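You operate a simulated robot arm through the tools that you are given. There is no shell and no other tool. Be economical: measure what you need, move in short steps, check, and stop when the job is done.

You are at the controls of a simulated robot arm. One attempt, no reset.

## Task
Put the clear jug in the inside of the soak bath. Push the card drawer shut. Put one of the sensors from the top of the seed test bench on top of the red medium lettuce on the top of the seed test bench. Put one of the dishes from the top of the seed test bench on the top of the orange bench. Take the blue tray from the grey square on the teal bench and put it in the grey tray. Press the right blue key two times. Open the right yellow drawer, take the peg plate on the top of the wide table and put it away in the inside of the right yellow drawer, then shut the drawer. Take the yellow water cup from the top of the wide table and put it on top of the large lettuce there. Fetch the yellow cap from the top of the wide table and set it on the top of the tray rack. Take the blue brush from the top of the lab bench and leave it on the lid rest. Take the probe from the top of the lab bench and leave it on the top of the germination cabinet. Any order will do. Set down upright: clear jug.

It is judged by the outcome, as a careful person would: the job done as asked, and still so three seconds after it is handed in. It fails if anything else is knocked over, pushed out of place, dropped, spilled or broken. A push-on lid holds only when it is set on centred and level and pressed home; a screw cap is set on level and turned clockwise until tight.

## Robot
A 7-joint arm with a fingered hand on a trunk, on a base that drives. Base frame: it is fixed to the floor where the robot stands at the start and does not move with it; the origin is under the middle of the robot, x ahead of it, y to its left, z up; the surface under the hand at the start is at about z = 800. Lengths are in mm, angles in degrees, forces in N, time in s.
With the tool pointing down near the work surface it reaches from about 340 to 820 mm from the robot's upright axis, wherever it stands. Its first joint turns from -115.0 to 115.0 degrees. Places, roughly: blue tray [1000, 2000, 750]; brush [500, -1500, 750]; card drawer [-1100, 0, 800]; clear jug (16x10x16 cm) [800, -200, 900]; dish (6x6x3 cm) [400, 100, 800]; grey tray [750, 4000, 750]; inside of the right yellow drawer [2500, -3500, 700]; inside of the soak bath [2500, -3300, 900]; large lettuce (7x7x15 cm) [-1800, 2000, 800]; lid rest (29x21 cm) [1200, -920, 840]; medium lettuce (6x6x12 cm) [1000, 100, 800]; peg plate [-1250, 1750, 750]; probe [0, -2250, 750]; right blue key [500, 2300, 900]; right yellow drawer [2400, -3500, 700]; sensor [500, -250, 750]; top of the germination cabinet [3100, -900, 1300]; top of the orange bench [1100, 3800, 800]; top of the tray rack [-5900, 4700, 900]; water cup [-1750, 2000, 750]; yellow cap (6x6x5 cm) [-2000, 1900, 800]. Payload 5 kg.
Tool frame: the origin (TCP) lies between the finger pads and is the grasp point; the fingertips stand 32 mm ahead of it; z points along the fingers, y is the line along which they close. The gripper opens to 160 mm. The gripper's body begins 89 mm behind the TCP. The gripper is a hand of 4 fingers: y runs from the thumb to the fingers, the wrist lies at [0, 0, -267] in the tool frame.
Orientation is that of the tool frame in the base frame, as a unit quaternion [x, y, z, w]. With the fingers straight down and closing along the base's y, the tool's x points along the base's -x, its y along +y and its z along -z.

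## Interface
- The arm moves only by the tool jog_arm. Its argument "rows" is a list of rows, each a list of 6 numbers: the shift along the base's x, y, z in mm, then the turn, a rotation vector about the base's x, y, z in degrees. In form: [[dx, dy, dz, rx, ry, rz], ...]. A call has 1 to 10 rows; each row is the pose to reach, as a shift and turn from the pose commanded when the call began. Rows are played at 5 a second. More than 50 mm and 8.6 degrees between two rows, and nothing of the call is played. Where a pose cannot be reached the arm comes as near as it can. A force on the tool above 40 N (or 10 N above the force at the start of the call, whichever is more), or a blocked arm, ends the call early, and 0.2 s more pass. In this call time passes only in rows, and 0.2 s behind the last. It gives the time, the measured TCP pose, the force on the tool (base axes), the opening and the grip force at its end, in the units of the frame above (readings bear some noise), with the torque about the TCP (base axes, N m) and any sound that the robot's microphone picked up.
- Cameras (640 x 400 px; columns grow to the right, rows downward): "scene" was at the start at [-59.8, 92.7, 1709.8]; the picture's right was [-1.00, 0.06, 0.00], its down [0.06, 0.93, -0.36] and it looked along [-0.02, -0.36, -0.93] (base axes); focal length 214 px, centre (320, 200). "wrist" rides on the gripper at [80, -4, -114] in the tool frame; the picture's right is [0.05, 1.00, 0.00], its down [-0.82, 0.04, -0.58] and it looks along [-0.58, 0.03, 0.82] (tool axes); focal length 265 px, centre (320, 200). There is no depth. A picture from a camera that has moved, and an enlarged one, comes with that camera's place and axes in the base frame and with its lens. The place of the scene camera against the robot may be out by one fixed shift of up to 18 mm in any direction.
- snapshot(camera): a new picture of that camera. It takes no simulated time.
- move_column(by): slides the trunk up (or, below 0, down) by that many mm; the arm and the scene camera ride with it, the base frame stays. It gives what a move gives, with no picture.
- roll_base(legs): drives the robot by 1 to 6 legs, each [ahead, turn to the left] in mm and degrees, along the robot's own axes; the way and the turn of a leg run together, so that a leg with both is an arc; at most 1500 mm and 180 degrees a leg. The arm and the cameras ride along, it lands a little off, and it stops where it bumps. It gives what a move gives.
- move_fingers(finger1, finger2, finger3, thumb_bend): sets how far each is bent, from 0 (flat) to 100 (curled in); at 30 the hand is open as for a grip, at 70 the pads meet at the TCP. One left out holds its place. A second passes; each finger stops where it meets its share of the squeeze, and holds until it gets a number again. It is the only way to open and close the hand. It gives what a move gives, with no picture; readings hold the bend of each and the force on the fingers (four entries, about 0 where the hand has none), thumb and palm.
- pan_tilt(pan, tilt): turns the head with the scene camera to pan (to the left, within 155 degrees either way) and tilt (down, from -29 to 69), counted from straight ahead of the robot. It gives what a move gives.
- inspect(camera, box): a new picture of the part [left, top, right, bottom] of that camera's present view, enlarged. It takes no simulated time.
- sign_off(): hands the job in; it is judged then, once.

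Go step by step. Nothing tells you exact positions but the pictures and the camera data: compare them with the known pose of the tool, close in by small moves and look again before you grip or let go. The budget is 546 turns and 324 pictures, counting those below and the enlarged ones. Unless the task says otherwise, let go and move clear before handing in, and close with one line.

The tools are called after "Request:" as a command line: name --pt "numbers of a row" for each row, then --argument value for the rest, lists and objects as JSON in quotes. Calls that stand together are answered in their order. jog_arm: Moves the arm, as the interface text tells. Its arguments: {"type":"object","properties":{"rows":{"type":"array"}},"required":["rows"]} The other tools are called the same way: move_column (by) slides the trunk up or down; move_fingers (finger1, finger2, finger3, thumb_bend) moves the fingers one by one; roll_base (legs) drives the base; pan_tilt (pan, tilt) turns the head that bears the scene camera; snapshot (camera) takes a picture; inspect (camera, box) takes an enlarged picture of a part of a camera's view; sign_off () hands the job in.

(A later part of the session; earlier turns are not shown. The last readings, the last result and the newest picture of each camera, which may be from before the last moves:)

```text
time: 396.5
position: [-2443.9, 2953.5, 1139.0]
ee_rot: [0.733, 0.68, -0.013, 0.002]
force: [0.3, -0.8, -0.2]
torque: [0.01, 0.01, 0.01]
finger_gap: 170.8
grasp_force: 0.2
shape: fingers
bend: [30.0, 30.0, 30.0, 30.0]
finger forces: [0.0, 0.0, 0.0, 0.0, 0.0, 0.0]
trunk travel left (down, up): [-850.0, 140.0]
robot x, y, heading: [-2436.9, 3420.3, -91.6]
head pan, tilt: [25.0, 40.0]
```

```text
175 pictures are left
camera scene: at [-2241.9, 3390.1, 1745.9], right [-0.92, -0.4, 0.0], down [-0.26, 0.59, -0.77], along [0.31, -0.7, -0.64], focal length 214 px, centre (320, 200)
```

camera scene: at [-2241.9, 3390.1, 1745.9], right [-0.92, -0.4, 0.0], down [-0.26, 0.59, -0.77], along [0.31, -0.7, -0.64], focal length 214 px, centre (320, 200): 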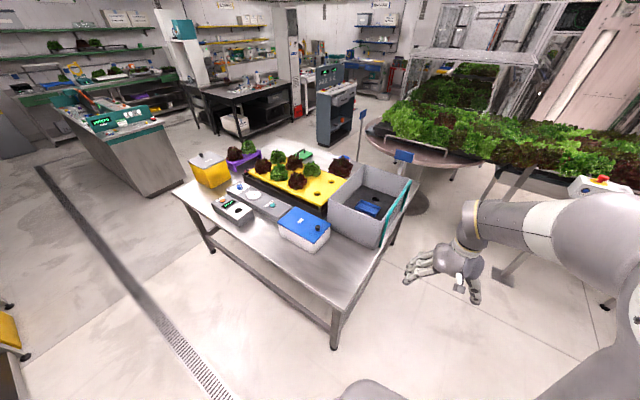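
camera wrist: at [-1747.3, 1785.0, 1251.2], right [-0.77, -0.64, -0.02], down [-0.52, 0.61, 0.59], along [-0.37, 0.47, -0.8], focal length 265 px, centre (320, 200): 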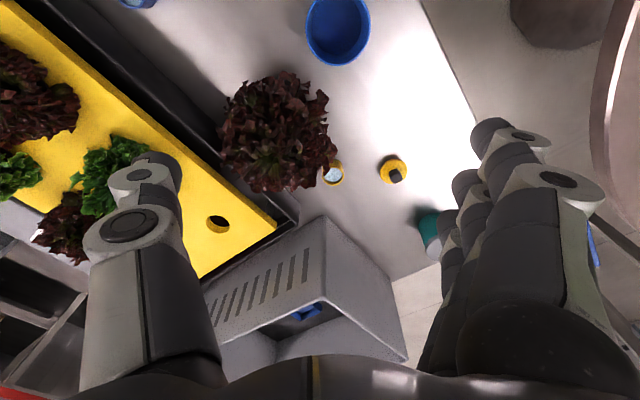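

From the west end the cap is reachable (the lettuce is not). I'll fetch the cap from here and take it to the tray rack, doing the cup later from the south. Drive to (-2680, 2065).

Request:
roll_base --legs '[[0, -9], [1360, 0], [0, 87]]'

Request:
snapshot --camera "wrist"

Request:
pan_tilt --pan -10 --tilt 45

Request:
snapshot --camera "scene"

```text
time: 407.6
position: [-2237.2, 1979.9, 1137.4]
ee_rot: [0.149, 0.989, -0.01, 0.01]
force: [0.4, -0.1, 1.3]
torque: [-0.02, -0.01, 0.03]
finger_gap: 171.0
grasp_force: 0.0
shape: fingers
bend: [30.0, 30.0, 30.0, 30.0]
finger forces: [0.1, 0.0, 0.1, 0.1, 0.1, 0.0]
trunk travel left (down, up): [-850.0, 140.0]
robot x, y, heading: [-2690.0, 2091.7, -14.4]
head pan, tilt: [25.0, 40.0]
```

```text
174 pictures are left
camera wrist: at [-2316.0, 2002.9, 1250.4], right [0.24, 0.97, -0.02], down [0.78, -0.19, 0.59], along [0.57, -0.16, -0.8], focal length 265 px, centre (320, 200)
```

wrist: 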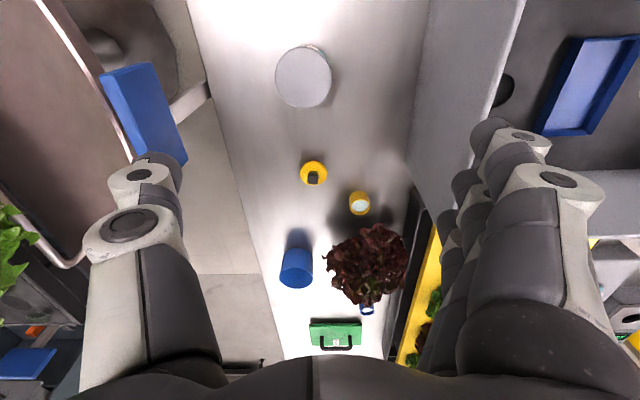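

```text
time: 408.6
position: [-2238.3, 1979.9, 1138.2]
ee_rot: [0.148, 0.989, -0.009, 0.009]
force: [-0.1, 0.6, -0.6]
torque: [0.0, 0.03, 0.01]
finger_gap: 170.7
grasp_force: 0.0
shape: fingers
bend: [30.0, 30.0, 30.0, 30.0]
finger forces: [0.0, 0.0, 0.1, 0.0, 0.1, 0.0]
trunk travel left (down, up): [-850.0, 140.0]
robot x, y, heading: [-2689.2, 2089.6, -14.5]
head pan, tilt: [-10.0, 45.0]
```

```text
173 pictures are left
camera scene: at [-2633.3, 2215.0, 1738.6], right [-0.41, -0.91, 0.0], down [-0.64, 0.29, -0.71], along [0.64, -0.29, -0.71], focal length 214 px, centre (320, 200)
```

scene: 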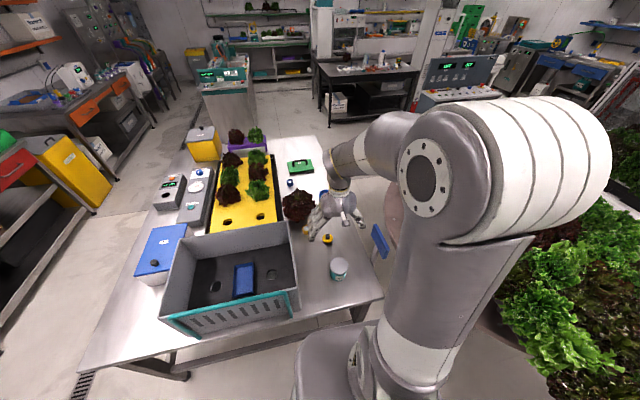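

Cap at (-2042, 1911). Move above it and descend for a close look.

Request:
move_fingers --finger1 48 --finger2 48 --finger3 48 --thumb_bend 48

Request:
jog_arm --pt "40 -14 0 0 0 0" --pt "80 -28 0 0 0 0" --pt "120 -42 0 0 0 0" --pt "160 -56 0 0 0 0" --pt "196 -68 0 0 0 0" --pt "196 -68 -45 0 0 0" --pt "196 -68 -90 0 0 0" --pt "196 -68 -135 0 0 0" --pt "196 -68 -180 0 0 0" --pt "196 -68 -225 0 0 0"

Request:
snapshot --camera "wrist"

```text
time: 409.6
position: [-2237.3, 1981.4, 1137.7]
ee_rot: [0.148, 0.989, -0.009, 0.009]
force: [-0.5, -0.5, -0.1]
torque: [-0.01, 0.02, 0.0]
finger_gap: 100.2
grasp_force: 0.1
shape: fingers
bend: [48.0, 48.0, 48.0, 48.0]
finger forces: [0.0, 0.0, 0.0, 0.0, 0.0, 0.0]
trunk travel left (down, up): [-850.0, 140.0]
robot x, y, heading: [-2689.2, 2090.1, -14.2]
head pan, tilt: [-10.0, 45.0]
```

```text
time: 411.8
position: [-2039.9, 1911.8, 912.6]
ee_rot: [0.149, 0.989, -0.01, 0.01]
force: [-0.5, 0.1, -0.9]
torque: [0.01, 0.04, 0.02]
finger_gap: 99.8
grasp_force: 0.0
shape: fingers
bend: [48.0, 48.0, 48.0, 48.0]
finger forces: [0.0, 0.1, 0.1, 0.0, 0.1, 0.0]
trunk travel left (down, up): [-850.0, 140.0]
robot x, y, heading: [-2691.0, 2090.8, -14.2]
head pan, tilt: [-10.0, 45.0]
```

```text
172 pictures are left
camera wrist: at [-2118.5, 1933.9, 1024.5], right [0.24, 0.97, -0.02], down [0.78, -0.19, 0.59], along [0.57, -0.16, -0.8], focal length 265 px, centre (320, 200)
```

wrist: 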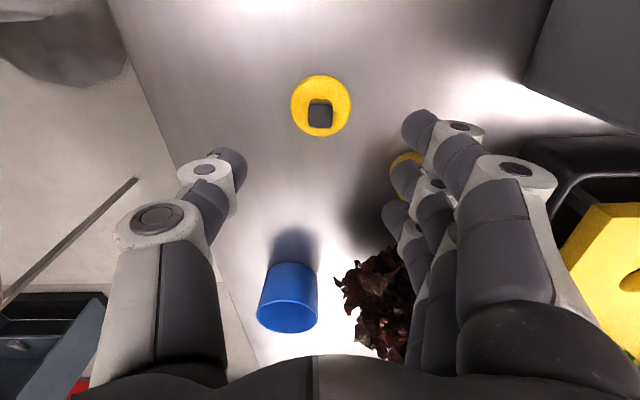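

The cap has a black knob about 24 mm wide; I'll grip the knob with thumb and middle finger.

Request:
move_fingers --finger1 48 --finger2 58 --finger3 48 --thumb_bend 58

Request:
jog_arm --pt "-3 -1 -40 0 0 0" --pt "-3 -1 -75 0 0 0"

Request:
snapshot --camera "wrist"

```text
time: 412.8
position: [-2040.2, 1912.0, 912.8]
ee_rot: [0.149, 0.989, -0.01, 0.009]
force: [-0.3, -0.3, -0.2]
torque: [0.0, 0.02, 0.02]
finger_gap: 82.4
grasp_force: 0.1
shape: fingers
bend: [48.0, 57.0, 48.0, 57.0]
finger forces: [0.0, 0.0, 0.1, 0.0, 0.0, 0.0]
trunk travel left (down, up): [-850.0, 140.0]
robot x, y, heading: [-2692.9, 2086.0, -14.1]
head pan, tilt: [-10.0, 45.0]
```

```text
time: 413.4
position: [-2042.6, 1911.0, 837.6]
ee_rot: [0.148, 0.989, -0.009, 0.009]
force: [0.4, -0.3, 0.7]
torque: [0.01, -0.01, 0.03]
finger_gap: 82.5
grasp_force: 0.1
shape: fingers
bend: [48.0, 57.0, 48.0, 57.0]
finger forces: [0.0, 0.0, 0.0, 0.1, 0.0, 0.0]
trunk travel left (down, up): [-850.0, 140.0]
robot x, y, heading: [-2689.8, 2092.4, -14.5]
head pan, tilt: [-10.0, 45.0]
```

```text
171 pictures are left
camera wrist: at [-2121.7, 1933.1, 950.2], right [0.24, 0.97, -0.02], down [0.78, -0.19, 0.59], along [0.57, -0.16, -0.8], focal length 265 px, centre (320, 200)
```

wrist: 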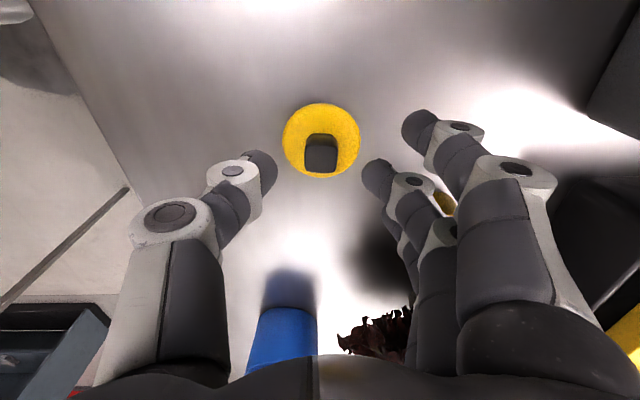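

Request:
jog_arm --pt "-1 0 -15 0 0 0" --pt "-1 0 -30 0 0 0"

Request:
inspect --camera "wrist" --box '[200, 80, 440, 230]'

```text
time: 414.0
position: [-2044.9, 1910.9, 807.5]
ee_rot: [0.15, 0.989, -0.009, 0.009]
force: [-0.1, 0.2, 0.2]
torque: [-0.02, 0.02, 0.03]
finger_gap: 82.4
grasp_force: 0.1
shape: fingers
bend: [48.0, 57.0, 48.0, 57.0]
finger forces: [0.0, 0.0, 0.0, 0.0, 0.1, 0.0]
trunk travel left (down, up): [-850.0, 140.0]
robot x, y, heading: [-2690.2, 2088.9, -14.3]
head pan, tilt: [-10.0, 45.0]
```

```text
2.67 times, centred on (320, 155) of wrist
camera zoom: at [-2123.4, 1933.5, 920.1], right [0.24, 0.97, -0.02], down [0.78, -0.19, 0.59], along [0.57, -0.16, -0.8], focal length 708 px, centre (320, 320)
```

zoom: 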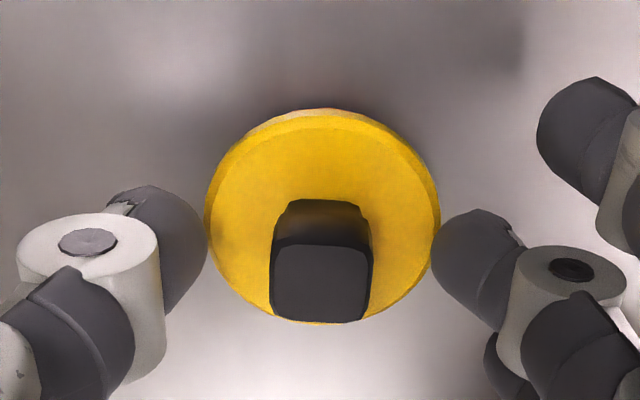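

Well centred. Close on the knob.

Request:
move_fingers --finger2 72 --thumb_bend 72

Request:
jog_arm --pt "0 0 10 0 0 0" --pt "0 0 30 0 0 0" --pt "0 0 75 0 0 0"

Request:
snapshot --camera "wrist"

```text
time: 415.0
position: [-2045.8, 1911.4, 807.9]
ee_rot: [0.148, 0.989, -0.01, 0.009]
force: [-0.1, -0.7, 1.4]
torque: [-0.01, -0.01, 0.01]
finger_gap: 66.2
grasp_force: 12.8
shape: fingers
bend: [48.0, 60.0, 48.0, 68.0]
finger forces: [0.0, 9.2, 0.0, 0.0, 15.5, 0.0]
trunk travel left (down, up): [-850.0, 140.0]
robot x, y, heading: [-2693.6, 2093.3, -14.2]
head pan, tilt: [-10.0, 45.0]
```

```text
time: 415.8
position: [-2045.8, 1910.0, 883.2]
ee_rot: [0.149, 0.989, -0.009, 0.01]
force: [-0.4, -0.4, 0.7]
torque: [-0.01, -0.02, 0.01]
finger_gap: 66.1
grasp_force: 12.2
shape: fingers
bend: [48.0, 60.0, 48.0, 68.0]
finger forces: [0.0, 9.2, 0.0, 0.0, 14.3, 0.0]
trunk travel left (down, up): [-850.0, 140.0]
robot x, y, heading: [-2694.2, 2093.0, -14.5]
head pan, tilt: [-10.0, 45.0]
```

```text
169 pictures are left
camera wrist: at [-2124.3, 1933.8, 996.0], right [0.24, 0.97, -0.02], down [0.78, -0.19, 0.59], along [0.57, -0.16, -0.8], focal length 265 px, centre (320, 200)
```

wrist: 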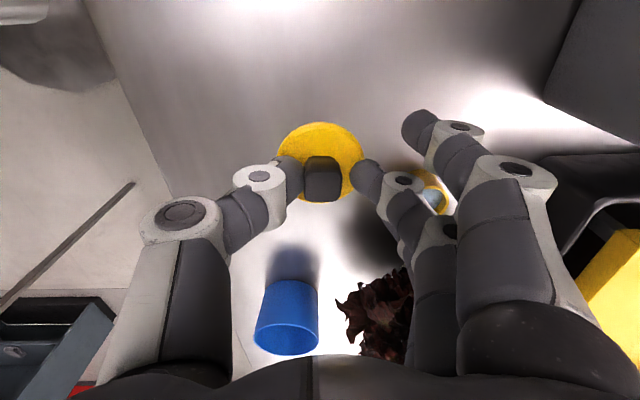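

The cap is held. Raise, retract, and turn to look for the way to the tray rack.

Request:
jog_arm --pt "0 0 45 0 0 0" --pt "0 0 90 0 0 0" --pt "0 0 135 0 0 0" --pt "0 0 180 0 0 0" --pt "0 0 225 0 0 0" --pt "-45 12 250 0 0 0" --pt "-90 24 255 0 0 0" --pt "-135 36 255 0 0 0" --pt "-180 48 255 0 0 0" --pt "-225 55 255 0 0 0"

Request:
roll_base --legs '[[-150, 0], [0, 160]]'

Request:
pan_tilt --pan 15 --tilt 20

Request:
snapshot --camera "scene"

```text
refused: row 6 steps farther than a row can; nothing moved
```

```text
time: 418.5
position: [-2168.8, 2054.8, 884.6]
ee_rot: [0.062, 0.998, -0.019, 0.011]
force: [-3.4, -10.9, -1.6]
torque: [0.25, 0.0, -0.26]
finger_gap: 55.7
grasp_force: 5.6
shape: fingers
bend: [48.0, 68.0, 48.0, 72.0]
finger forces: [0.1, 0.0, 11.1, 0.1, 0.0, 0.1]
trunk travel left (down, up): [-850.0, 140.0]
robot x, y, heading: [-2837.4, 2125.1, -3.4]
head pan, tilt: [-10.0, 45.0]
stopped in leg 2: the force on the tool passed its limit at 53 N (the readings are from after the stop); the commanded pose is now the measured one
```

```text
time: 419.4
position: [-2167.8, 2055.1, 884.1]
ee_rot: [0.061, 0.998, -0.017, 0.012]
force: [-5.5, -15.3, -0.2]
torque: [0.51, -0.2, -0.25]
finger_gap: 55.6
grasp_force: 8.5
shape: fingers
bend: [48.0, 68.0, 48.0, 72.0]
finger forces: [0.0, 0.1, 16.3, 0.0, 0.1, 0.1]
trunk travel left (down, up): [-850.0, 140.0]
robot x, y, heading: [-2832.2, 2129.8, -3.6]
head pan, tilt: [15.0, 20.0]
```

```text
168 pictures are left
camera scene: at [-2792.7, 2294.8, 1777.5], right [0.2, -0.98, 0.0], down [-0.34, -0.07, -0.94], along [0.92, 0.19, -0.34], focal length 214 px, centre (320, 200)
```

scene: 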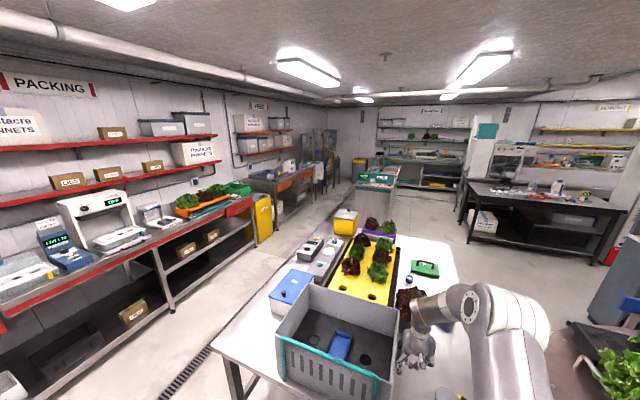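

The lift was refused, so the turn swept the low hand into the grey basket and the cap slipped out. I stop and assess.

Request:
snapshot --camera "wrist"

Request:
pan_tilt --pan -5 --tilt 50

Request:
snapshot --camera "scene"

```text
167 pictures are left
camera wrist: at [-2249.0, 2065.4, 996.4], right [0.07, 1.0, -0.03], down [0.8, -0.04, 0.6], along [0.59, -0.07, -0.8], focal length 265 px, centre (320, 200)
```

wrist: 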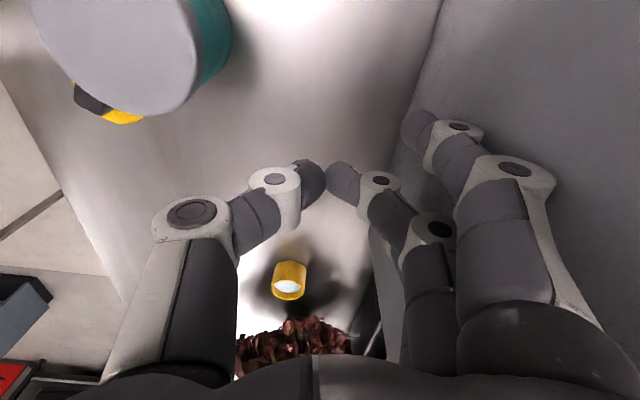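

```text
time: 420.4
position: [-2167.1, 2055.6, 884.5]
ee_rot: [0.06, 0.998, -0.017, 0.013]
force: [-5.7, -17.3, -0.2]
torque: [0.63, -0.23, -0.25]
finger_gap: 55.6
grasp_force: 9.5
shape: fingers
bend: [48.0, 68.0, 48.0, 72.0]
finger forces: [0.7, 0.0, 17.2, 0.1, 0.1, 0.1]
trunk travel left (down, up): [-850.0, 140.0]
robot x, y, heading: [-2835.4, 2126.0, -3.4]
head pan, tilt: [-5.0, 50.0]
```

```text
166 pictures are left
camera scene: at [-2807.8, 2264.7, 1732.0], right [-0.15, -0.99, 0.0], down [-0.76, 0.11, -0.64], along [0.64, -0.09, -0.77], focal length 214 px, centre (320, 200)
```

scene: 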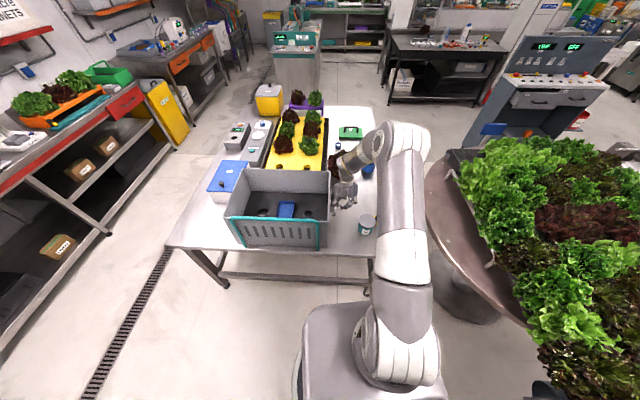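

The basket is where it was; the cap lies tipped next to the teal tub. Move the hand off the basket and up.

Request:
jog_arm --pt "0 -15 0 0 0 0" --pt "0 -30 0 0 0 0" --pt "0 -30 45 0 0 0" --pt "0 -30 90 0 0 0" --pt "0 -30 135 0 0 0"

Request:
snapshot --camera "wrist"

```text
time: 421.6
position: [-2168.3, 2027.6, 1019.6]
ee_rot: [0.059, 0.998, -0.017, 0.01]
force: [0.4, 1.0, -0.5]
torque: [-0.01, -0.07, -0.02]
finger_gap: 55.8
grasp_force: 0.1
shape: fingers
bend: [48.0, 68.0, 48.0, 72.0]
finger forces: [0.0, 0.0, 0.1, 0.0, 0.0, 0.0]
trunk travel left (down, up): [-850.0, 140.0]
robot x, y, heading: [-2832.9, 2126.1, -3.9]
head pan, tilt: [-5.0, 50.0]
```

```text
165 pictures are left
camera wrist: at [-2250.3, 2038.2, 1131.8], right [0.07, 1.0, -0.03], down [0.8, -0.04, 0.6], along [0.59, -0.07, -0.8], focal length 265 px, centre (320, 200)
```

wrist: 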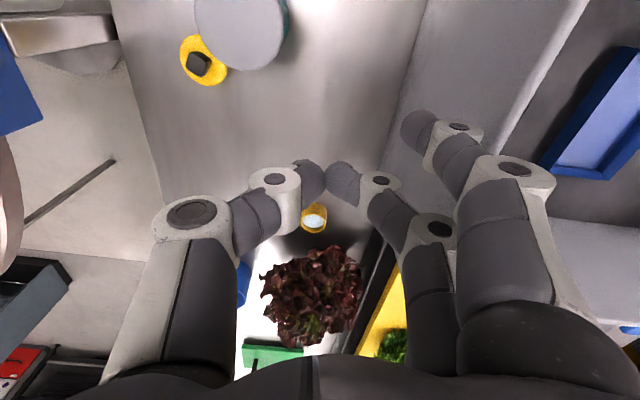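

The cap lies upright at (-2202, 1874) beside the tub. I turn the hand 60° so the fingers clear the tub and move above it.

Request:
move_fingers --finger1 10 --finger2 57 --finger3 45 --thumb_bend 57

Request:
jog_arm --pt "-5 -22 0 0 0 -8" --pt "-10 -44 0 0 0 -16" --pt "-15 -66 0 0 0 -24" --pt "-20 -88 0 0 0 -32" --pt "-25 -110 0 0 0 -40" --pt "-30 -132 0 0 0 -48" --pt "-34 -154 0 0 0 -56" --pt "-34 -154 -30 0 0 -60" --pt "-34 -154 -75 0 0 -60"

Request:
snapshot --camera "wrist"

```text
time: 422.6
position: [-2167.6, 2028.3, 1018.7]
ee_rot: [0.061, 0.998, -0.018, 0.011]
force: [0.0, 0.0, -0.5]
torque: [-0.02, 0.0, 0.01]
finger_gap: 143.4
grasp_force: 0.0
shape: fingers
bend: [10.0, 56.0, 45.0, 56.0]
finger forces: [0.0, 0.0, 0.1, 0.0, 0.0, 0.0]
trunk travel left (down, up): [-850.0, 140.0]
robot x, y, heading: [-2835.8, 2124.7, -3.2]
head pan, tilt: [-5.0, 50.0]
```

```text
time: 424.6
position: [-2201.1, 1872.3, 944.4]
ee_rot: [0.552, 0.834, -0.021, 0.001]
force: [0.6, -0.5, 0.5]
torque: [0.01, 0.05, -0.02]
finger_gap: 143.8
grasp_force: 0.0
shape: fingers
bend: [10.0, 56.0, 45.0, 56.0]
finger forces: [0.0, 0.1, 0.0, 0.0, 0.0, 0.0]
trunk travel left (down, up): [-850.0, 140.0]
robot x, y, heading: [-2836.5, 2127.2, -3.5]
head pan, tilt: [-5.0, 50.0]
```

```text
164 pictures are left
camera wrist: at [-2232.5, 1949.6, 1055.9], right [0.9, 0.44, -0.04], down [0.37, -0.71, 0.6], along [0.24, -0.55, -0.8], focal length 265 px, centre (320, 200)
```

wrist: 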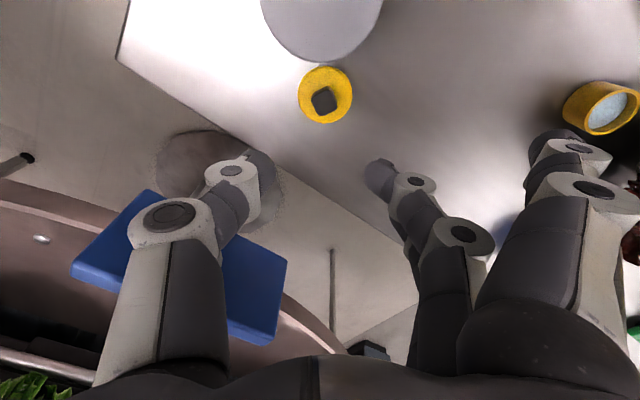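

Request:
jog_arm --pt "-1 4 -40 0 0 0" --pt "-1 5 -80 0 0 0" --pt "-1 5 -110 0 0 0"

Request:
snapshot --camera "wrist"

```text
time: 425.4
position: [-2202.0, 1877.5, 833.5]
ee_rot: [0.552, 0.834, -0.021, 0.001]
force: [-0.4, -0.1, -0.4]
torque: [0.03, 0.02, 0.02]
finger_gap: 143.6
grasp_force: 0.0
shape: fingers
bend: [10.0, 56.0, 45.0, 56.0]
finger forces: [0.1, 0.0, 0.0, 0.1, 0.0, 0.0]
trunk travel left (down, up): [-850.0, 140.0]
robot x, y, heading: [-2833.2, 2127.2, -3.2]
head pan, tilt: [-5.0, 50.0]
```

```text
163 pictures are left
camera wrist: at [-2233.8, 1954.6, 946.2], right [0.9, 0.44, -0.03], down [0.37, -0.71, 0.6], along [0.24, -0.55, -0.8], focal length 265 px, centre (320, 200)
```

wrist: 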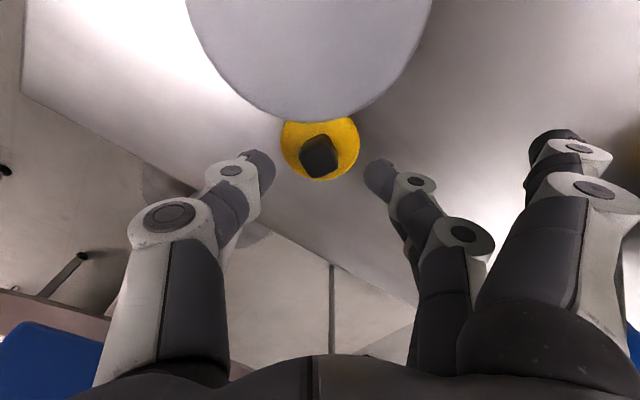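

Request:
jog_arm --pt "0 0 -13 0 0 0" --pt "0 0 -26 0 0 0"

Request:
move_fingers --finger2 78 --thumb_bend 78

Request:
inspect --camera "wrist" --box '[200, 80, 440, 230]'

```text
time: 426.0
position: [-2202.5, 1878.7, 808.1]
ee_rot: [0.551, 0.834, -0.02, 0.002]
force: [0.1, 0.7, 0.0]
torque: [0.02, 0.02, 0.03]
finger_gap: 143.6
grasp_force: 0.0
shape: fingers
bend: [10.0, 56.0, 45.0, 56.0]
finger forces: [0.0, 0.0, 0.1, 0.0, 0.0, 0.0]
trunk travel left (down, up): [-850.0, 140.0]
robot x, y, heading: [-2836.2, 2127.3, -3.3]
head pan, tilt: [-5.0, 50.0]
```

```text
time: 427.0
position: [-2202.7, 1876.9, 808.7]
ee_rot: [0.552, 0.834, -0.02, 0.002]
force: [0.7, 0.6, 3.3]
torque: [0.04, -0.05, -0.05]
finger_gap: 110.4
grasp_force: 12.3
shape: fingers
bend: [10.0, 65.0, 45.0, 75.0]
finger forces: [0.1, 10.5, 0.1, 0.1, 13.1, 0.0]
trunk travel left (down, up): [-850.0, 140.0]
robot x, y, heading: [-2839.1, 2125.7, -3.1]
head pan, tilt: [-5.0, 50.0]
```

```text
2.67 times, centred on (320, 155) of wrist
camera zoom: at [-2234.1, 1954.8, 920.3], right [0.9, 0.44, -0.03], down [0.37, -0.71, 0.6], along [0.24, -0.55, -0.8], focal length 708 px, centre (320, 320)
```

zoom: 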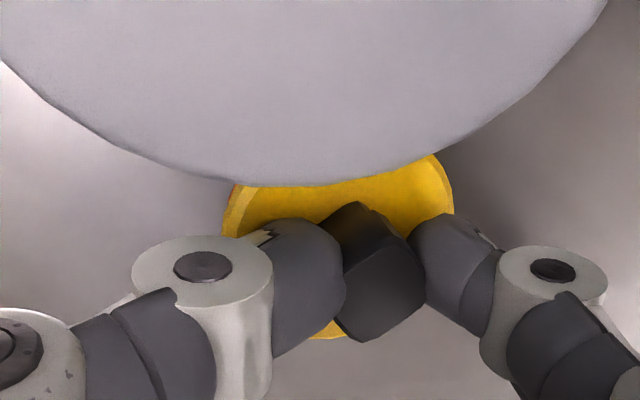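

Request:
move_fingers --finger2 90 --thumb_bend 90

Request:
jog_arm --pt "0 0 15 0 0 0" --pt "0 0 55 0 0 0" --pt "0 0 100 0 0 0" --pt "0 0 145 0 0 0" --pt "0 0 190 0 0 0" --pt "0 0 235 0 0 0" --pt "0 0 280 0 0 0" --pt "0 0 320 0 0 0"

Request:
snapshot --camera "wrist"

```text
time: 428.0
position: [-2201.2, 1878.7, 808.8]
ee_rot: [0.551, 0.834, -0.022, 0.002]
force: [-0.5, -0.4, 1.5]
torque: [0.03, -0.04, 0.01]
finger_gap: 89.9
grasp_force: 17.9
shape: fingers
bend: [10.0, 57.0, 45.0, 89.0]
finger forces: [0.0, 18.1, 0.0, 0.0, 18.9, 0.0]
trunk travel left (down, up): [-850.0, 140.0]
robot x, y, heading: [-2837.2, 2125.5, -3.4]
head pan, tilt: [-5.0, 50.0]
```

```text
time: 429.8
position: [-2203.8, 1879.4, 1128.7]
ee_rot: [0.551, 0.834, -0.021, 0.002]
force: [0.5, 0.5, 0.0]
torque: [0.02, 0.01, 0.09]
finger_gap: 89.5
grasp_force: 18.4
shape: fingers
bend: [10.0, 57.0, 45.0, 89.0]
finger forces: [0.0, 18.4, 0.0, 0.0, 18.4, 0.0]
trunk travel left (down, up): [-850.0, 140.0]
robot x, y, heading: [-2838.3, 2122.3, -3.3]
head pan, tilt: [-5.0, 50.0]
```

```text
161 pictures are left
camera wrist: at [-2235.0, 1956.1, 1240.5], right [0.9, 0.44, -0.03], down [0.37, -0.71, 0.6], along [0.24, -0.55, -0.8], focal length 265 px, centre (320, 200)
```

wrist: 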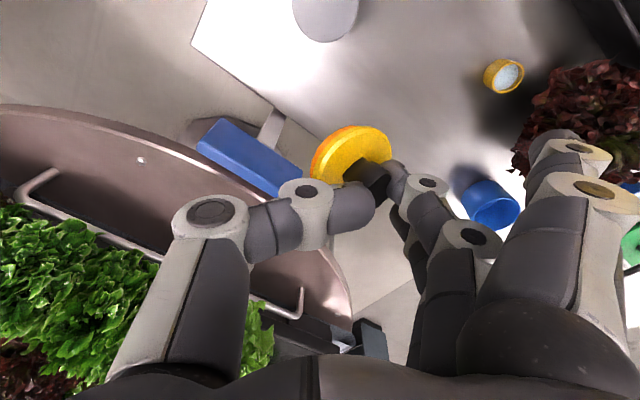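

Held. Retract the arm (and verify before driving).

Request:
jog_arm --pt "-42 16 0 0 0 0" --pt "-84 32 0 0 0 0" --pt "-126 48 0 0 0 0" --pt "-168 64 0 0 0 0" --pt "-205 79 0 0 0 0"

```text
time: 431.0
position: [-2407.7, 1957.6, 1129.1]
ee_rot: [0.551, 0.834, -0.021, 0.002]
force: [-1.6, 1.1, 0.2]
torque: [0.02, 0.01, 0.04]
finger_gap: 90.0
grasp_force: 18.7
shape: fingers
bend: [10.0, 57.0, 45.0, 89.0]
finger forces: [0.1, 18.5, 0.0, 0.1, 18.5, 0.0]
trunk travel left (down, up): [-850.0, 140.0]
robot x, y, heading: [-2834.6, 2125.9, -3.4]
head pan, tilt: [-5.0, 50.0]
```

Request:
roll_base --legs '[[0, 160]]'

Request:
pan_tilt --pan 10 --tilt 15

Request:
snapshot --camera "scene"

```text
time: 437.9
position: [-3181.3, 2431.7, 1127.7]
ee_rot: [0.726, -0.688, 0.002, -0.022]
force: [-0.2, 0.2, 0.3]
torque: [-0.01, -0.01, 0.0]
finger_gap: 89.7
grasp_force: 18.1
shape: fingers
bend: [10.0, 57.0, 45.0, 89.0]
finger forces: [0.0, 18.4, 0.0, 0.0, 18.3, 0.0]
trunk travel left (down, up): [-850.0, 140.0]
robot x, y, heading: [-2838.9, 2130.3, 156.7]
head pan, tilt: [-5.0, 50.0]
```

```text
time: 438.9
position: [-3181.4, 2432.0, 1128.2]
ee_rot: [0.725, -0.688, 0.002, -0.021]
force: [0.2, 0.5, -0.4]
torque: [-0.02, 0.0, 0.01]
finger_gap: 89.4
grasp_force: 18.6
shape: fingers
bend: [10.0, 57.0, 45.0, 89.0]
finger forces: [0.0, 18.3, 0.0, 0.0, 18.3, 0.0]
trunk travel left (down, up): [-850.0, 140.0]
robot x, y, heading: [-2840.1, 2127.4, 156.4]
head pan, tilt: [10.0, 15.0]
```

```text
160 pictures are left
camera scene: at [-2930.7, 1974.8, 1785.4], right [0.23, 0.97, 0.0], down [0.25, -0.06, -0.97], along [-0.94, 0.22, -0.26], focal length 214 px, centre (320, 200)
```

scene: 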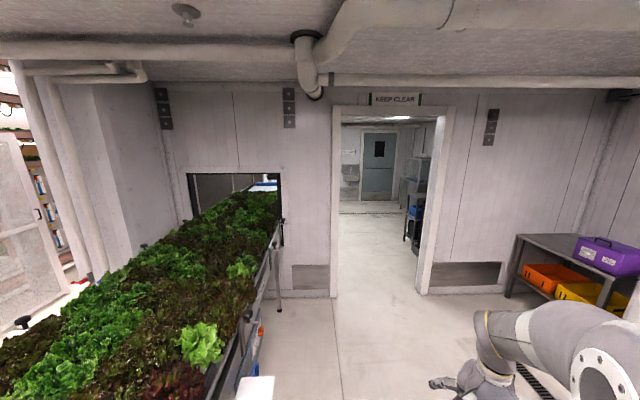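

The doorway centre is near (-4900, 3210). Drive there.

Request:
roll_base --legs '[[0, -9], [1500, 0], [350, 0], [0, 22]]'

Request:
snapshot --camera "scene"

```text
time: 450.0
position: [-4810.2, 3325.6, 1127.3]
ee_rot: [0.802, -0.597, -0.001, -0.021]
force: [0.7, -0.1, -0.9]
torque: [0.03, -0.01, 0.0]
finger_gap: 89.6
grasp_force: 18.1
shape: fingers
bend: [10.0, 57.0, 45.0, 89.0]
finger forces: [0.1, 18.2, 0.0, 0.0, 18.3, 0.1]
trunk travel left (down, up): [-850.0, 140.0]
robot x, y, heading: [-4401.2, 3112.0, 170.2]
head pan, tilt: [10.0, 15.0]
```

```text
159 pictures are left
camera scene: at [-4459.6, 2939.1, 1785.4], right [0.0, 1.0, 0.0], down [0.26, 0.0, -0.97], along [-0.97, 0.0, -0.26], focal length 214 px, centre (320, 200)
```

scene: 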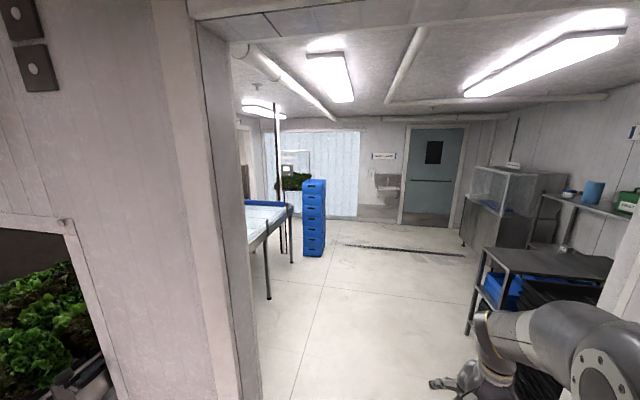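

Request:
roll_base --legs '[[1050, 0]]'

Request:
pan_tilt --pan -60 --tilt 30

Request:
snapshot --camera "scene"

```text
time: 455.4
position: [-5833.9, 3503.3, 1127.0]
ee_rot: [0.802, -0.597, 0.0, -0.021]
force: [-0.7, -0.4, 0.1]
torque: [0.01, -0.05, 0.0]
finger_gap: 89.7
grasp_force: 18.1
shape: fingers
bend: [10.0, 57.0, 45.0, 89.0]
finger forces: [0.1, 18.4, 0.0, 0.1, 18.2, 0.0]
trunk travel left (down, up): [-850.0, 140.0]
robot x, y, heading: [-5426.6, 3288.6, 170.3]
head pan, tilt: [10.0, 15.0]
```

```text
time: 456.8
position: [-5834.4, 3502.8, 1127.7]
ee_rot: [0.802, -0.597, 0.0, -0.021]
force: [-0.2, 0.3, 0.0]
torque: [-0.03, -0.06, 0.0]
finger_gap: 89.6
grasp_force: 18.4
shape: fingers
bend: [10.0, 57.0, 45.0, 89.0]
finger forces: [0.0, 18.2, 0.1, 0.0, 18.2, 0.0]
trunk travel left (down, up): [-850.0, 140.0]
robot x, y, heading: [-5426.2, 3288.3, 170.4]
head pan, tilt: [-60.0, 30.0]
```

```text
158 pictures are left
camera scene: at [-5421.6, 3201.6, 1761.3], right [0.94, 0.35, 0.0], down [0.17, -0.47, -0.87], along [-0.3, 0.81, -0.5], focal length 214 px, centre (320, 200)
```

scene: 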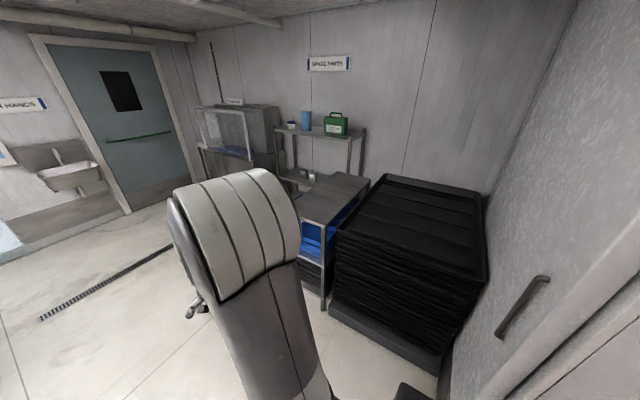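

Request:
inspect --camera "scene" --box '[260, 120, 420, 320]'

```text
2.00 times, centred on (340, 220) of scene
camera zoom: at [-5421.6, 3201.6, 1761.3], right [0.94, 0.35, 0.0], down [0.17, -0.47, -0.87], along [-0.3, 0.81, -0.5], focal length 429 px, centre (280, 160)
```

zoom: 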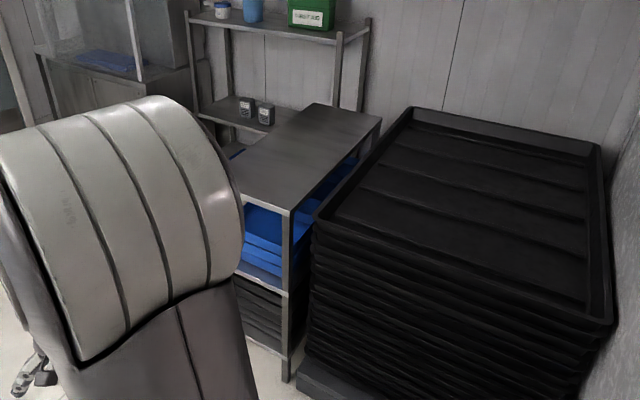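

The tray rack's grey top is at about (-5900, 4700), front edge near y=4330. Drive in front of it.

Request:
roll_base --legs '[[0, -39], [870, 0], [0, -53]]'

Request:
pan_tilt --pan 15 --tilt 45

Request:
snapshot --camera "scene"

Request:
snapshot --camera "wrist"

```text
time: 465.6
position: [-5774.6, 4347.0, 1127.3]
ee_rot: [-0.128, 0.992, -0.015, 0.014]
force: [0.1, 0.0, -0.3]
torque: [0.01, 0.02, 0.0]
finger_gap: 89.7
grasp_force: 18.2
shape: fingers
bend: [10.0, 57.0, 45.0, 89.0]
finger forces: [0.0, 18.1, 0.0, 0.0, 18.2, 0.0]
trunk travel left (down, up): [-850.0, 140.0]
robot x, y, heading: [-6002.0, 3946.0, 78.1]
head pan, tilt: [-60.0, 30.0]
```

```text
time: 467.1
position: [-5774.5, 4348.1, 1126.9]
ee_rot: [-0.129, 0.991, -0.015, 0.016]
force: [0.2, -1.2, -0.5]
torque: [-0.01, 0.01, 0.02]
finger_gap: 89.6
grasp_force: 17.7
shape: fingers
bend: [10.0, 57.0, 45.0, 89.0]
finger forces: [0.0, 18.2, 0.1, 0.1, 18.1, 0.1]
trunk travel left (down, up): [-850.0, 140.0]
robot x, y, heading: [-6006.0, 3945.4, 78.2]
head pan, tilt: [15.0, 45.0]
```

```text
156 pictures are left
camera scene: at [-6168.8, 3993.8, 1738.7], right [1.0, 0.06, 0.0], down [0.04, -0.71, -0.71], along [-0.04, 0.71, -0.71], focal length 214 px, centre (320, 200)
```

scene: 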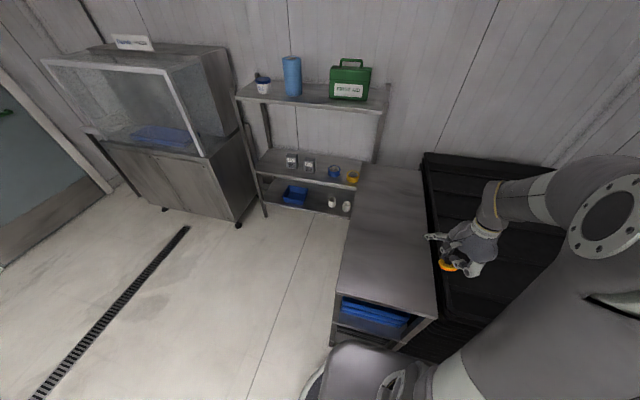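

```text
155 pictures are left
camera wrist: at [-5854.2, 4326.7, 1239.6], right [-0.3, 0.95, -0.03], down [0.76, 0.26, 0.6], along [0.58, 0.15, -0.8], focal length 265 px, centre (320, 200)
```

wrist: 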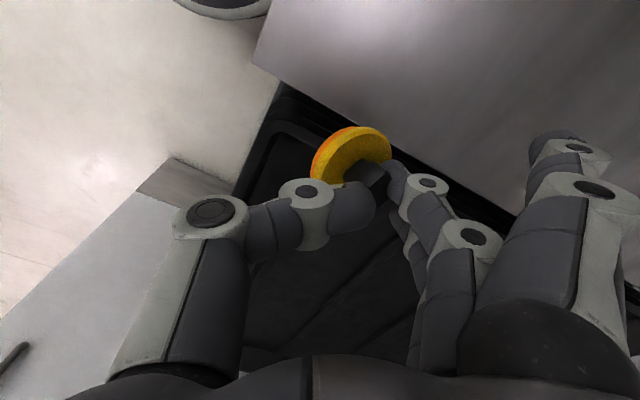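

The rack top is empty. Move the cap over it at (-5920, 4490).

Request:
jog_arm --pt "-30 29 0 0 0 0" --pt "-60 58 0 0 0 0" --pt "-90 87 0 0 0 0" --pt "-120 116 0 0 0 0" --pt "-146 142 0 0 0 0" --pt "-146 142 -45 0 0 0" --pt "-146 142 -90 0 0 0"

Request:
snapshot --camera "wrist"

Request:
inspect --camera "scene" --box '[320, 160, 460, 320]'

```text
time: 468.7
position: [-5921.3, 4490.4, 1036.8]
ee_rot: [-0.128, 0.992, -0.015, 0.015]
force: [-1.0, 0.4, -1.3]
torque: [0.01, -0.02, 0.03]
finger_gap: 89.7
grasp_force: 18.4
shape: fingers
bend: [10.0, 57.0, 45.0, 89.0]
finger forces: [0.0, 18.2, 0.0, 0.0, 18.2, 0.0]
trunk travel left (down, up): [-850.0, 140.0]
robot x, y, heading: [-6001.6, 3944.7, 78.3]
head pan, tilt: [15.0, 45.0]
```

```text
154 pictures are left
camera wrist: at [-6000.3, 4468.7, 1149.4], right [-0.3, 0.95, -0.03], down [0.76, 0.26, 0.6], along [0.58, 0.15, -0.8], focal length 265 px, centre (320, 200)
```

wrist: 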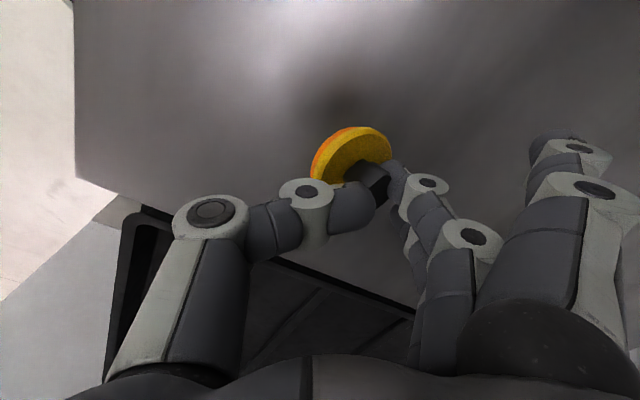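

```text
2.50 times, centred on (390, 240) of scene
camera zoom: at [-6169.1, 3995.0, 1738.6], right [1.0, 0.06, 0.0], down [0.04, -0.71, -0.71], along [-0.04, 0.71, -0.71], focal length 536 px, centre (145, 100)
```

zoom: 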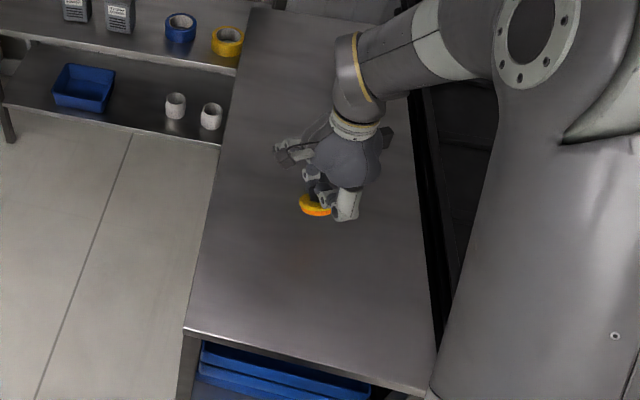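

Request:
jog_arm --pt "0 0 -20 0 0 0" --pt "0 0 -40 0 0 0" --pt "0 0 -50 0 0 0" --pt "0 0 -60 0 0 0"

Request:
snapshot --camera "wrist"

```text
time: 469.7
position: [-5920.5, 4490.4, 977.7]
ee_rot: [-0.128, 0.992, -0.014, 0.015]
force: [-0.4, 0.2, 2.1]
torque: [0.07, -0.02, 0.0]
finger_gap: 89.7
grasp_force: 18.0
shape: fingers
bend: [10.0, 57.0, 45.0, 89.0]
finger forces: [0.1, 18.1, 0.0, 0.0, 18.6, 0.0]
trunk travel left (down, up): [-850.0, 140.0]
robot x, y, heading: [-6001.9, 3947.9, 78.3]
head pan, tilt: [15.0, 45.0]
```

```text
152 pictures are left
camera wrist: at [-5999.9, 4468.7, 1089.9], right [-0.3, 0.95, -0.03], down [0.76, 0.26, 0.6], along [0.58, 0.16, -0.8], focal length 265 px, centre (320, 200)
```

wrist: 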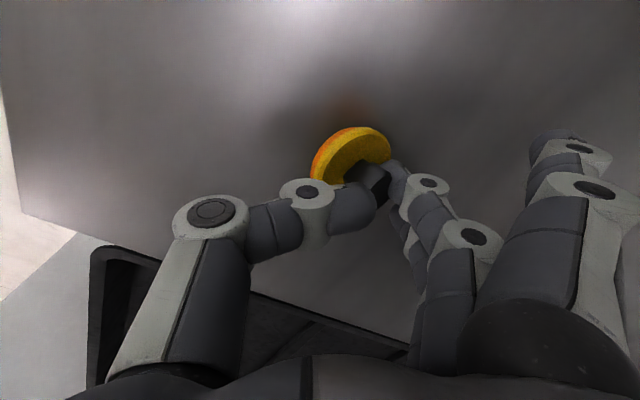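

Request:
jog_arm --pt "0 0 -3 0 0 0" --pt "0 0 -6 0 0 0" --pt "0 0 -9 0 0 0"

Request:
inspect --camera "wrist" --box '[260, 90, 460, 240]'

```text
time: 470.5
position: [-5922.3, 4488.7, 969.2]
ee_rot: [-0.129, 0.991, -0.015, 0.015]
force: [-0.1, 0.7, 4.8]
torque: [0.13, 0.04, -0.02]
finger_gap: 85.5
grasp_force: 20.1
shape: fingers
bend: [10.0, 57.0, 45.0, 92.0]
finger forces: [0.0, 18.7, 0.1, 0.1, 22.2, 0.0]
trunk travel left (down, up): [-850.0, 140.0]
robot x, y, heading: [-6005.3, 3946.0, 78.2]
head pan, tilt: [15.0, 45.0]
```

```text
2.67 times, centred on (360, 165) of wrist
camera zoom: at [-6000.4, 4468.0, 1081.2], right [-0.3, 0.95, -0.03], down [0.76, 0.26, 0.6], along [0.58, 0.15, -0.8], focal length 708 px, centre (213, 293)
```

zoom: 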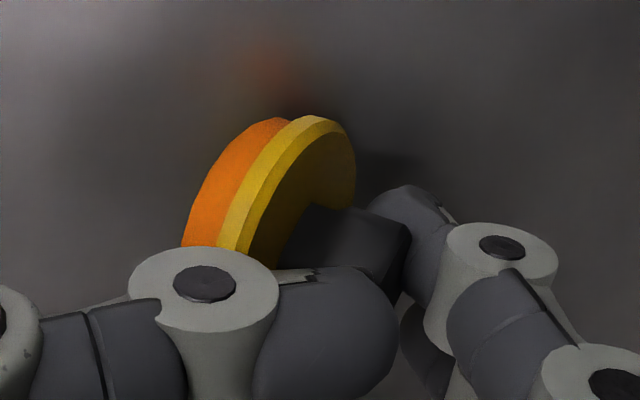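

The over-bent thumb has tilted the cap. Lift slightly and rebalance the fingers.

Request:
jog_arm --pt "0 0 10 0 0 0" --pt "0 0 22 0 0 0"

Request:
move_fingers --finger2 90 --thumb_bend 72

Request:
inspect --camera "wrist" --box '[260, 90, 460, 240]'

```text
time: 471.1
position: [-5922.4, 4490.6, 990.1]
ee_rot: [-0.128, 0.992, -0.014, 0.014]
force: [0.8, -0.5, -0.4]
torque: [0.01, 0.01, 0.01]
finger_gap: 86.0
grasp_force: 20.2
shape: fingers
bend: [10.0, 57.0, 45.0, 92.0]
finger forces: [0.0, 19.5, 0.0, 0.0, 20.2, 0.0]
trunk travel left (down, up): [-850.0, 140.0]
robot x, y, heading: [-6003.5, 3944.7, 78.2]
head pan, tilt: [15.0, 45.0]
```

```text
time: 472.1
position: [-5920.5, 4489.7, 991.1]
ee_rot: [-0.128, 0.991, -0.015, 0.016]
force: [-0.1, 0.5, 8.1]
torque: [0.06, 0.0, -0.03]
finger_gap: 120.1
grasp_force: 9.8
shape: fingers
bend: [10.0, 71.0, 45.0, 69.0]
finger forces: [0.0, 10.1, 0.0, 0.1, 8.8, 0.0]
trunk travel left (down, up): [-850.0, 140.0]
robot x, y, heading: [-6001.0, 3949.7, 78.2]
head pan, tilt: [15.0, 45.0]
```

```text
2.67 times, centred on (360, 165) of wrist
camera zoom: at [-6000.7, 4468.3, 1103.3], right [-0.3, 0.95, -0.03], down [0.76, 0.26, 0.6], along [0.58, 0.16, -0.8], focal length 708 px, centre (213, 293)
```

zoom: 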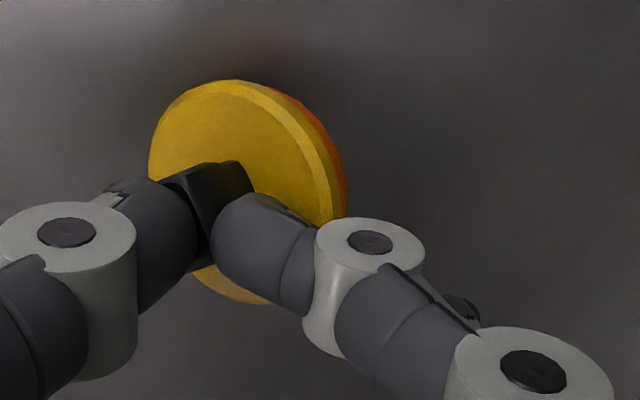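

Request:
move_fingers --finger2 78 --thumb_bend 78

Request:
inspect --camera "wrist" --box '[260, 90, 460, 240]'

```text
time: 473.1
position: [-5922.4, 4489.3, 992.3]
ee_rot: [-0.129, 0.991, -0.015, 0.015]
force: [1.0, -3.0, 24.6]
torque: [-0.1, -0.21, -0.05]
finger_gap: 111.2
grasp_force: 18.9
shape: fingers
bend: [10.0, 72.0, 45.0, 75.0]
finger forces: [0.0, 13.9, 0.1, 0.0, 23.9, 0.0]
trunk travel left (down, up): [-850.0, 140.0]
robot x, y, heading: [-6001.2, 3949.6, 78.5]
head pan, tilt: [15.0, 45.0]
```

```text
2.67 times, centred on (360, 165) of wrist
camera zoom: at [-6000.6, 4467.4, 1104.1], right [-0.3, 0.95, -0.03], down [0.76, 0.26, 0.6], along [0.58, 0.16, -0.8], focal length 708 px, centre (213, 293)
```

zoom: 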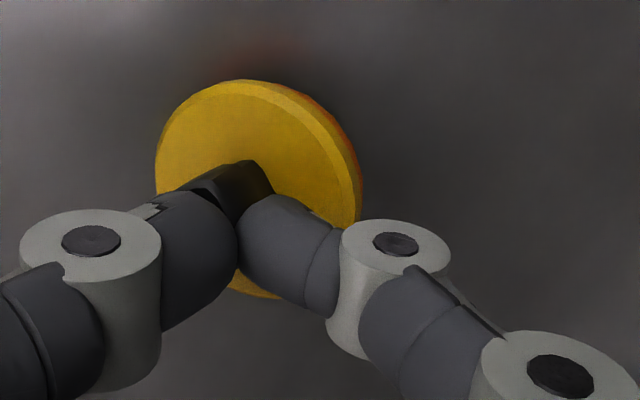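

Request:
jog_arm --pt "0 0 8 0 0 0" --pt "0 0 16 0 0 0"

Request:
move_fingers --finger2 72 --thumb_bend 84

Request:
inspect --camera "wrist" --box '[260, 90, 460, 240]'

```text
time: 473.7
position: [-5921.1, 4489.0, 1007.0]
ee_rot: [-0.129, 0.991, -0.016, 0.014]
force: [-0.3, -0.9, -0.4]
torque: [0.0, 0.01, -0.01]
finger_gap: 108.9
grasp_force: 0.1
shape: fingers
bend: [10.0, 72.0, 45.0, 76.0]
finger forces: [0.0, 0.0, 0.0, 0.0, 0.0, 0.0]
trunk travel left (down, up): [-850.0, 140.0]
robot x, y, heading: [-6002.8, 3945.3, 78.3]
head pan, tilt: [15.0, 45.0]
```

```text
time: 474.7
position: [-5919.8, 4491.1, 1007.8]
ee_rot: [-0.129, 0.991, -0.015, 0.015]
force: [0.2, -0.5, -0.2]
torque: [0.02, -0.01, -0.01]
finger_gap: 99.2
grasp_force: 0.0
shape: fingers
bend: [10.0, 70.0, 45.0, 80.0]
finger forces: [0.0, 0.1, 0.0, 0.0, 0.1, 0.0]
trunk travel left (down, up): [-850.0, 140.0]
robot x, y, heading: [-6001.1, 3950.9, 78.5]
head pan, tilt: [15.0, 45.0]
```

```text
2.67 times, centred on (360, 165) of wrist
camera zoom: at [-6000.0, 4468.3, 1118.9], right [-0.3, 0.95, -0.03], down [0.76, 0.26, 0.6], along [0.58, 0.15, -0.8], focal length 708 px, centre (213, 293)
```

zoom: 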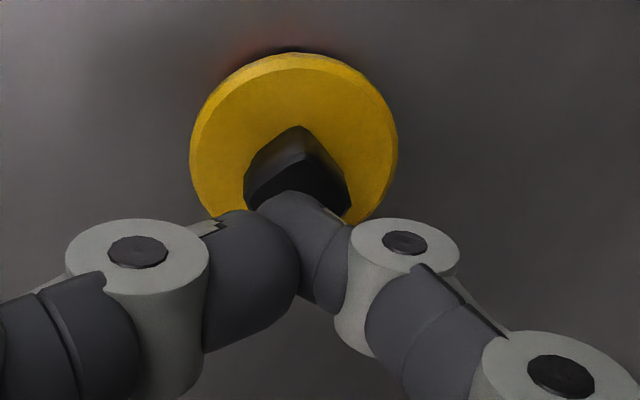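

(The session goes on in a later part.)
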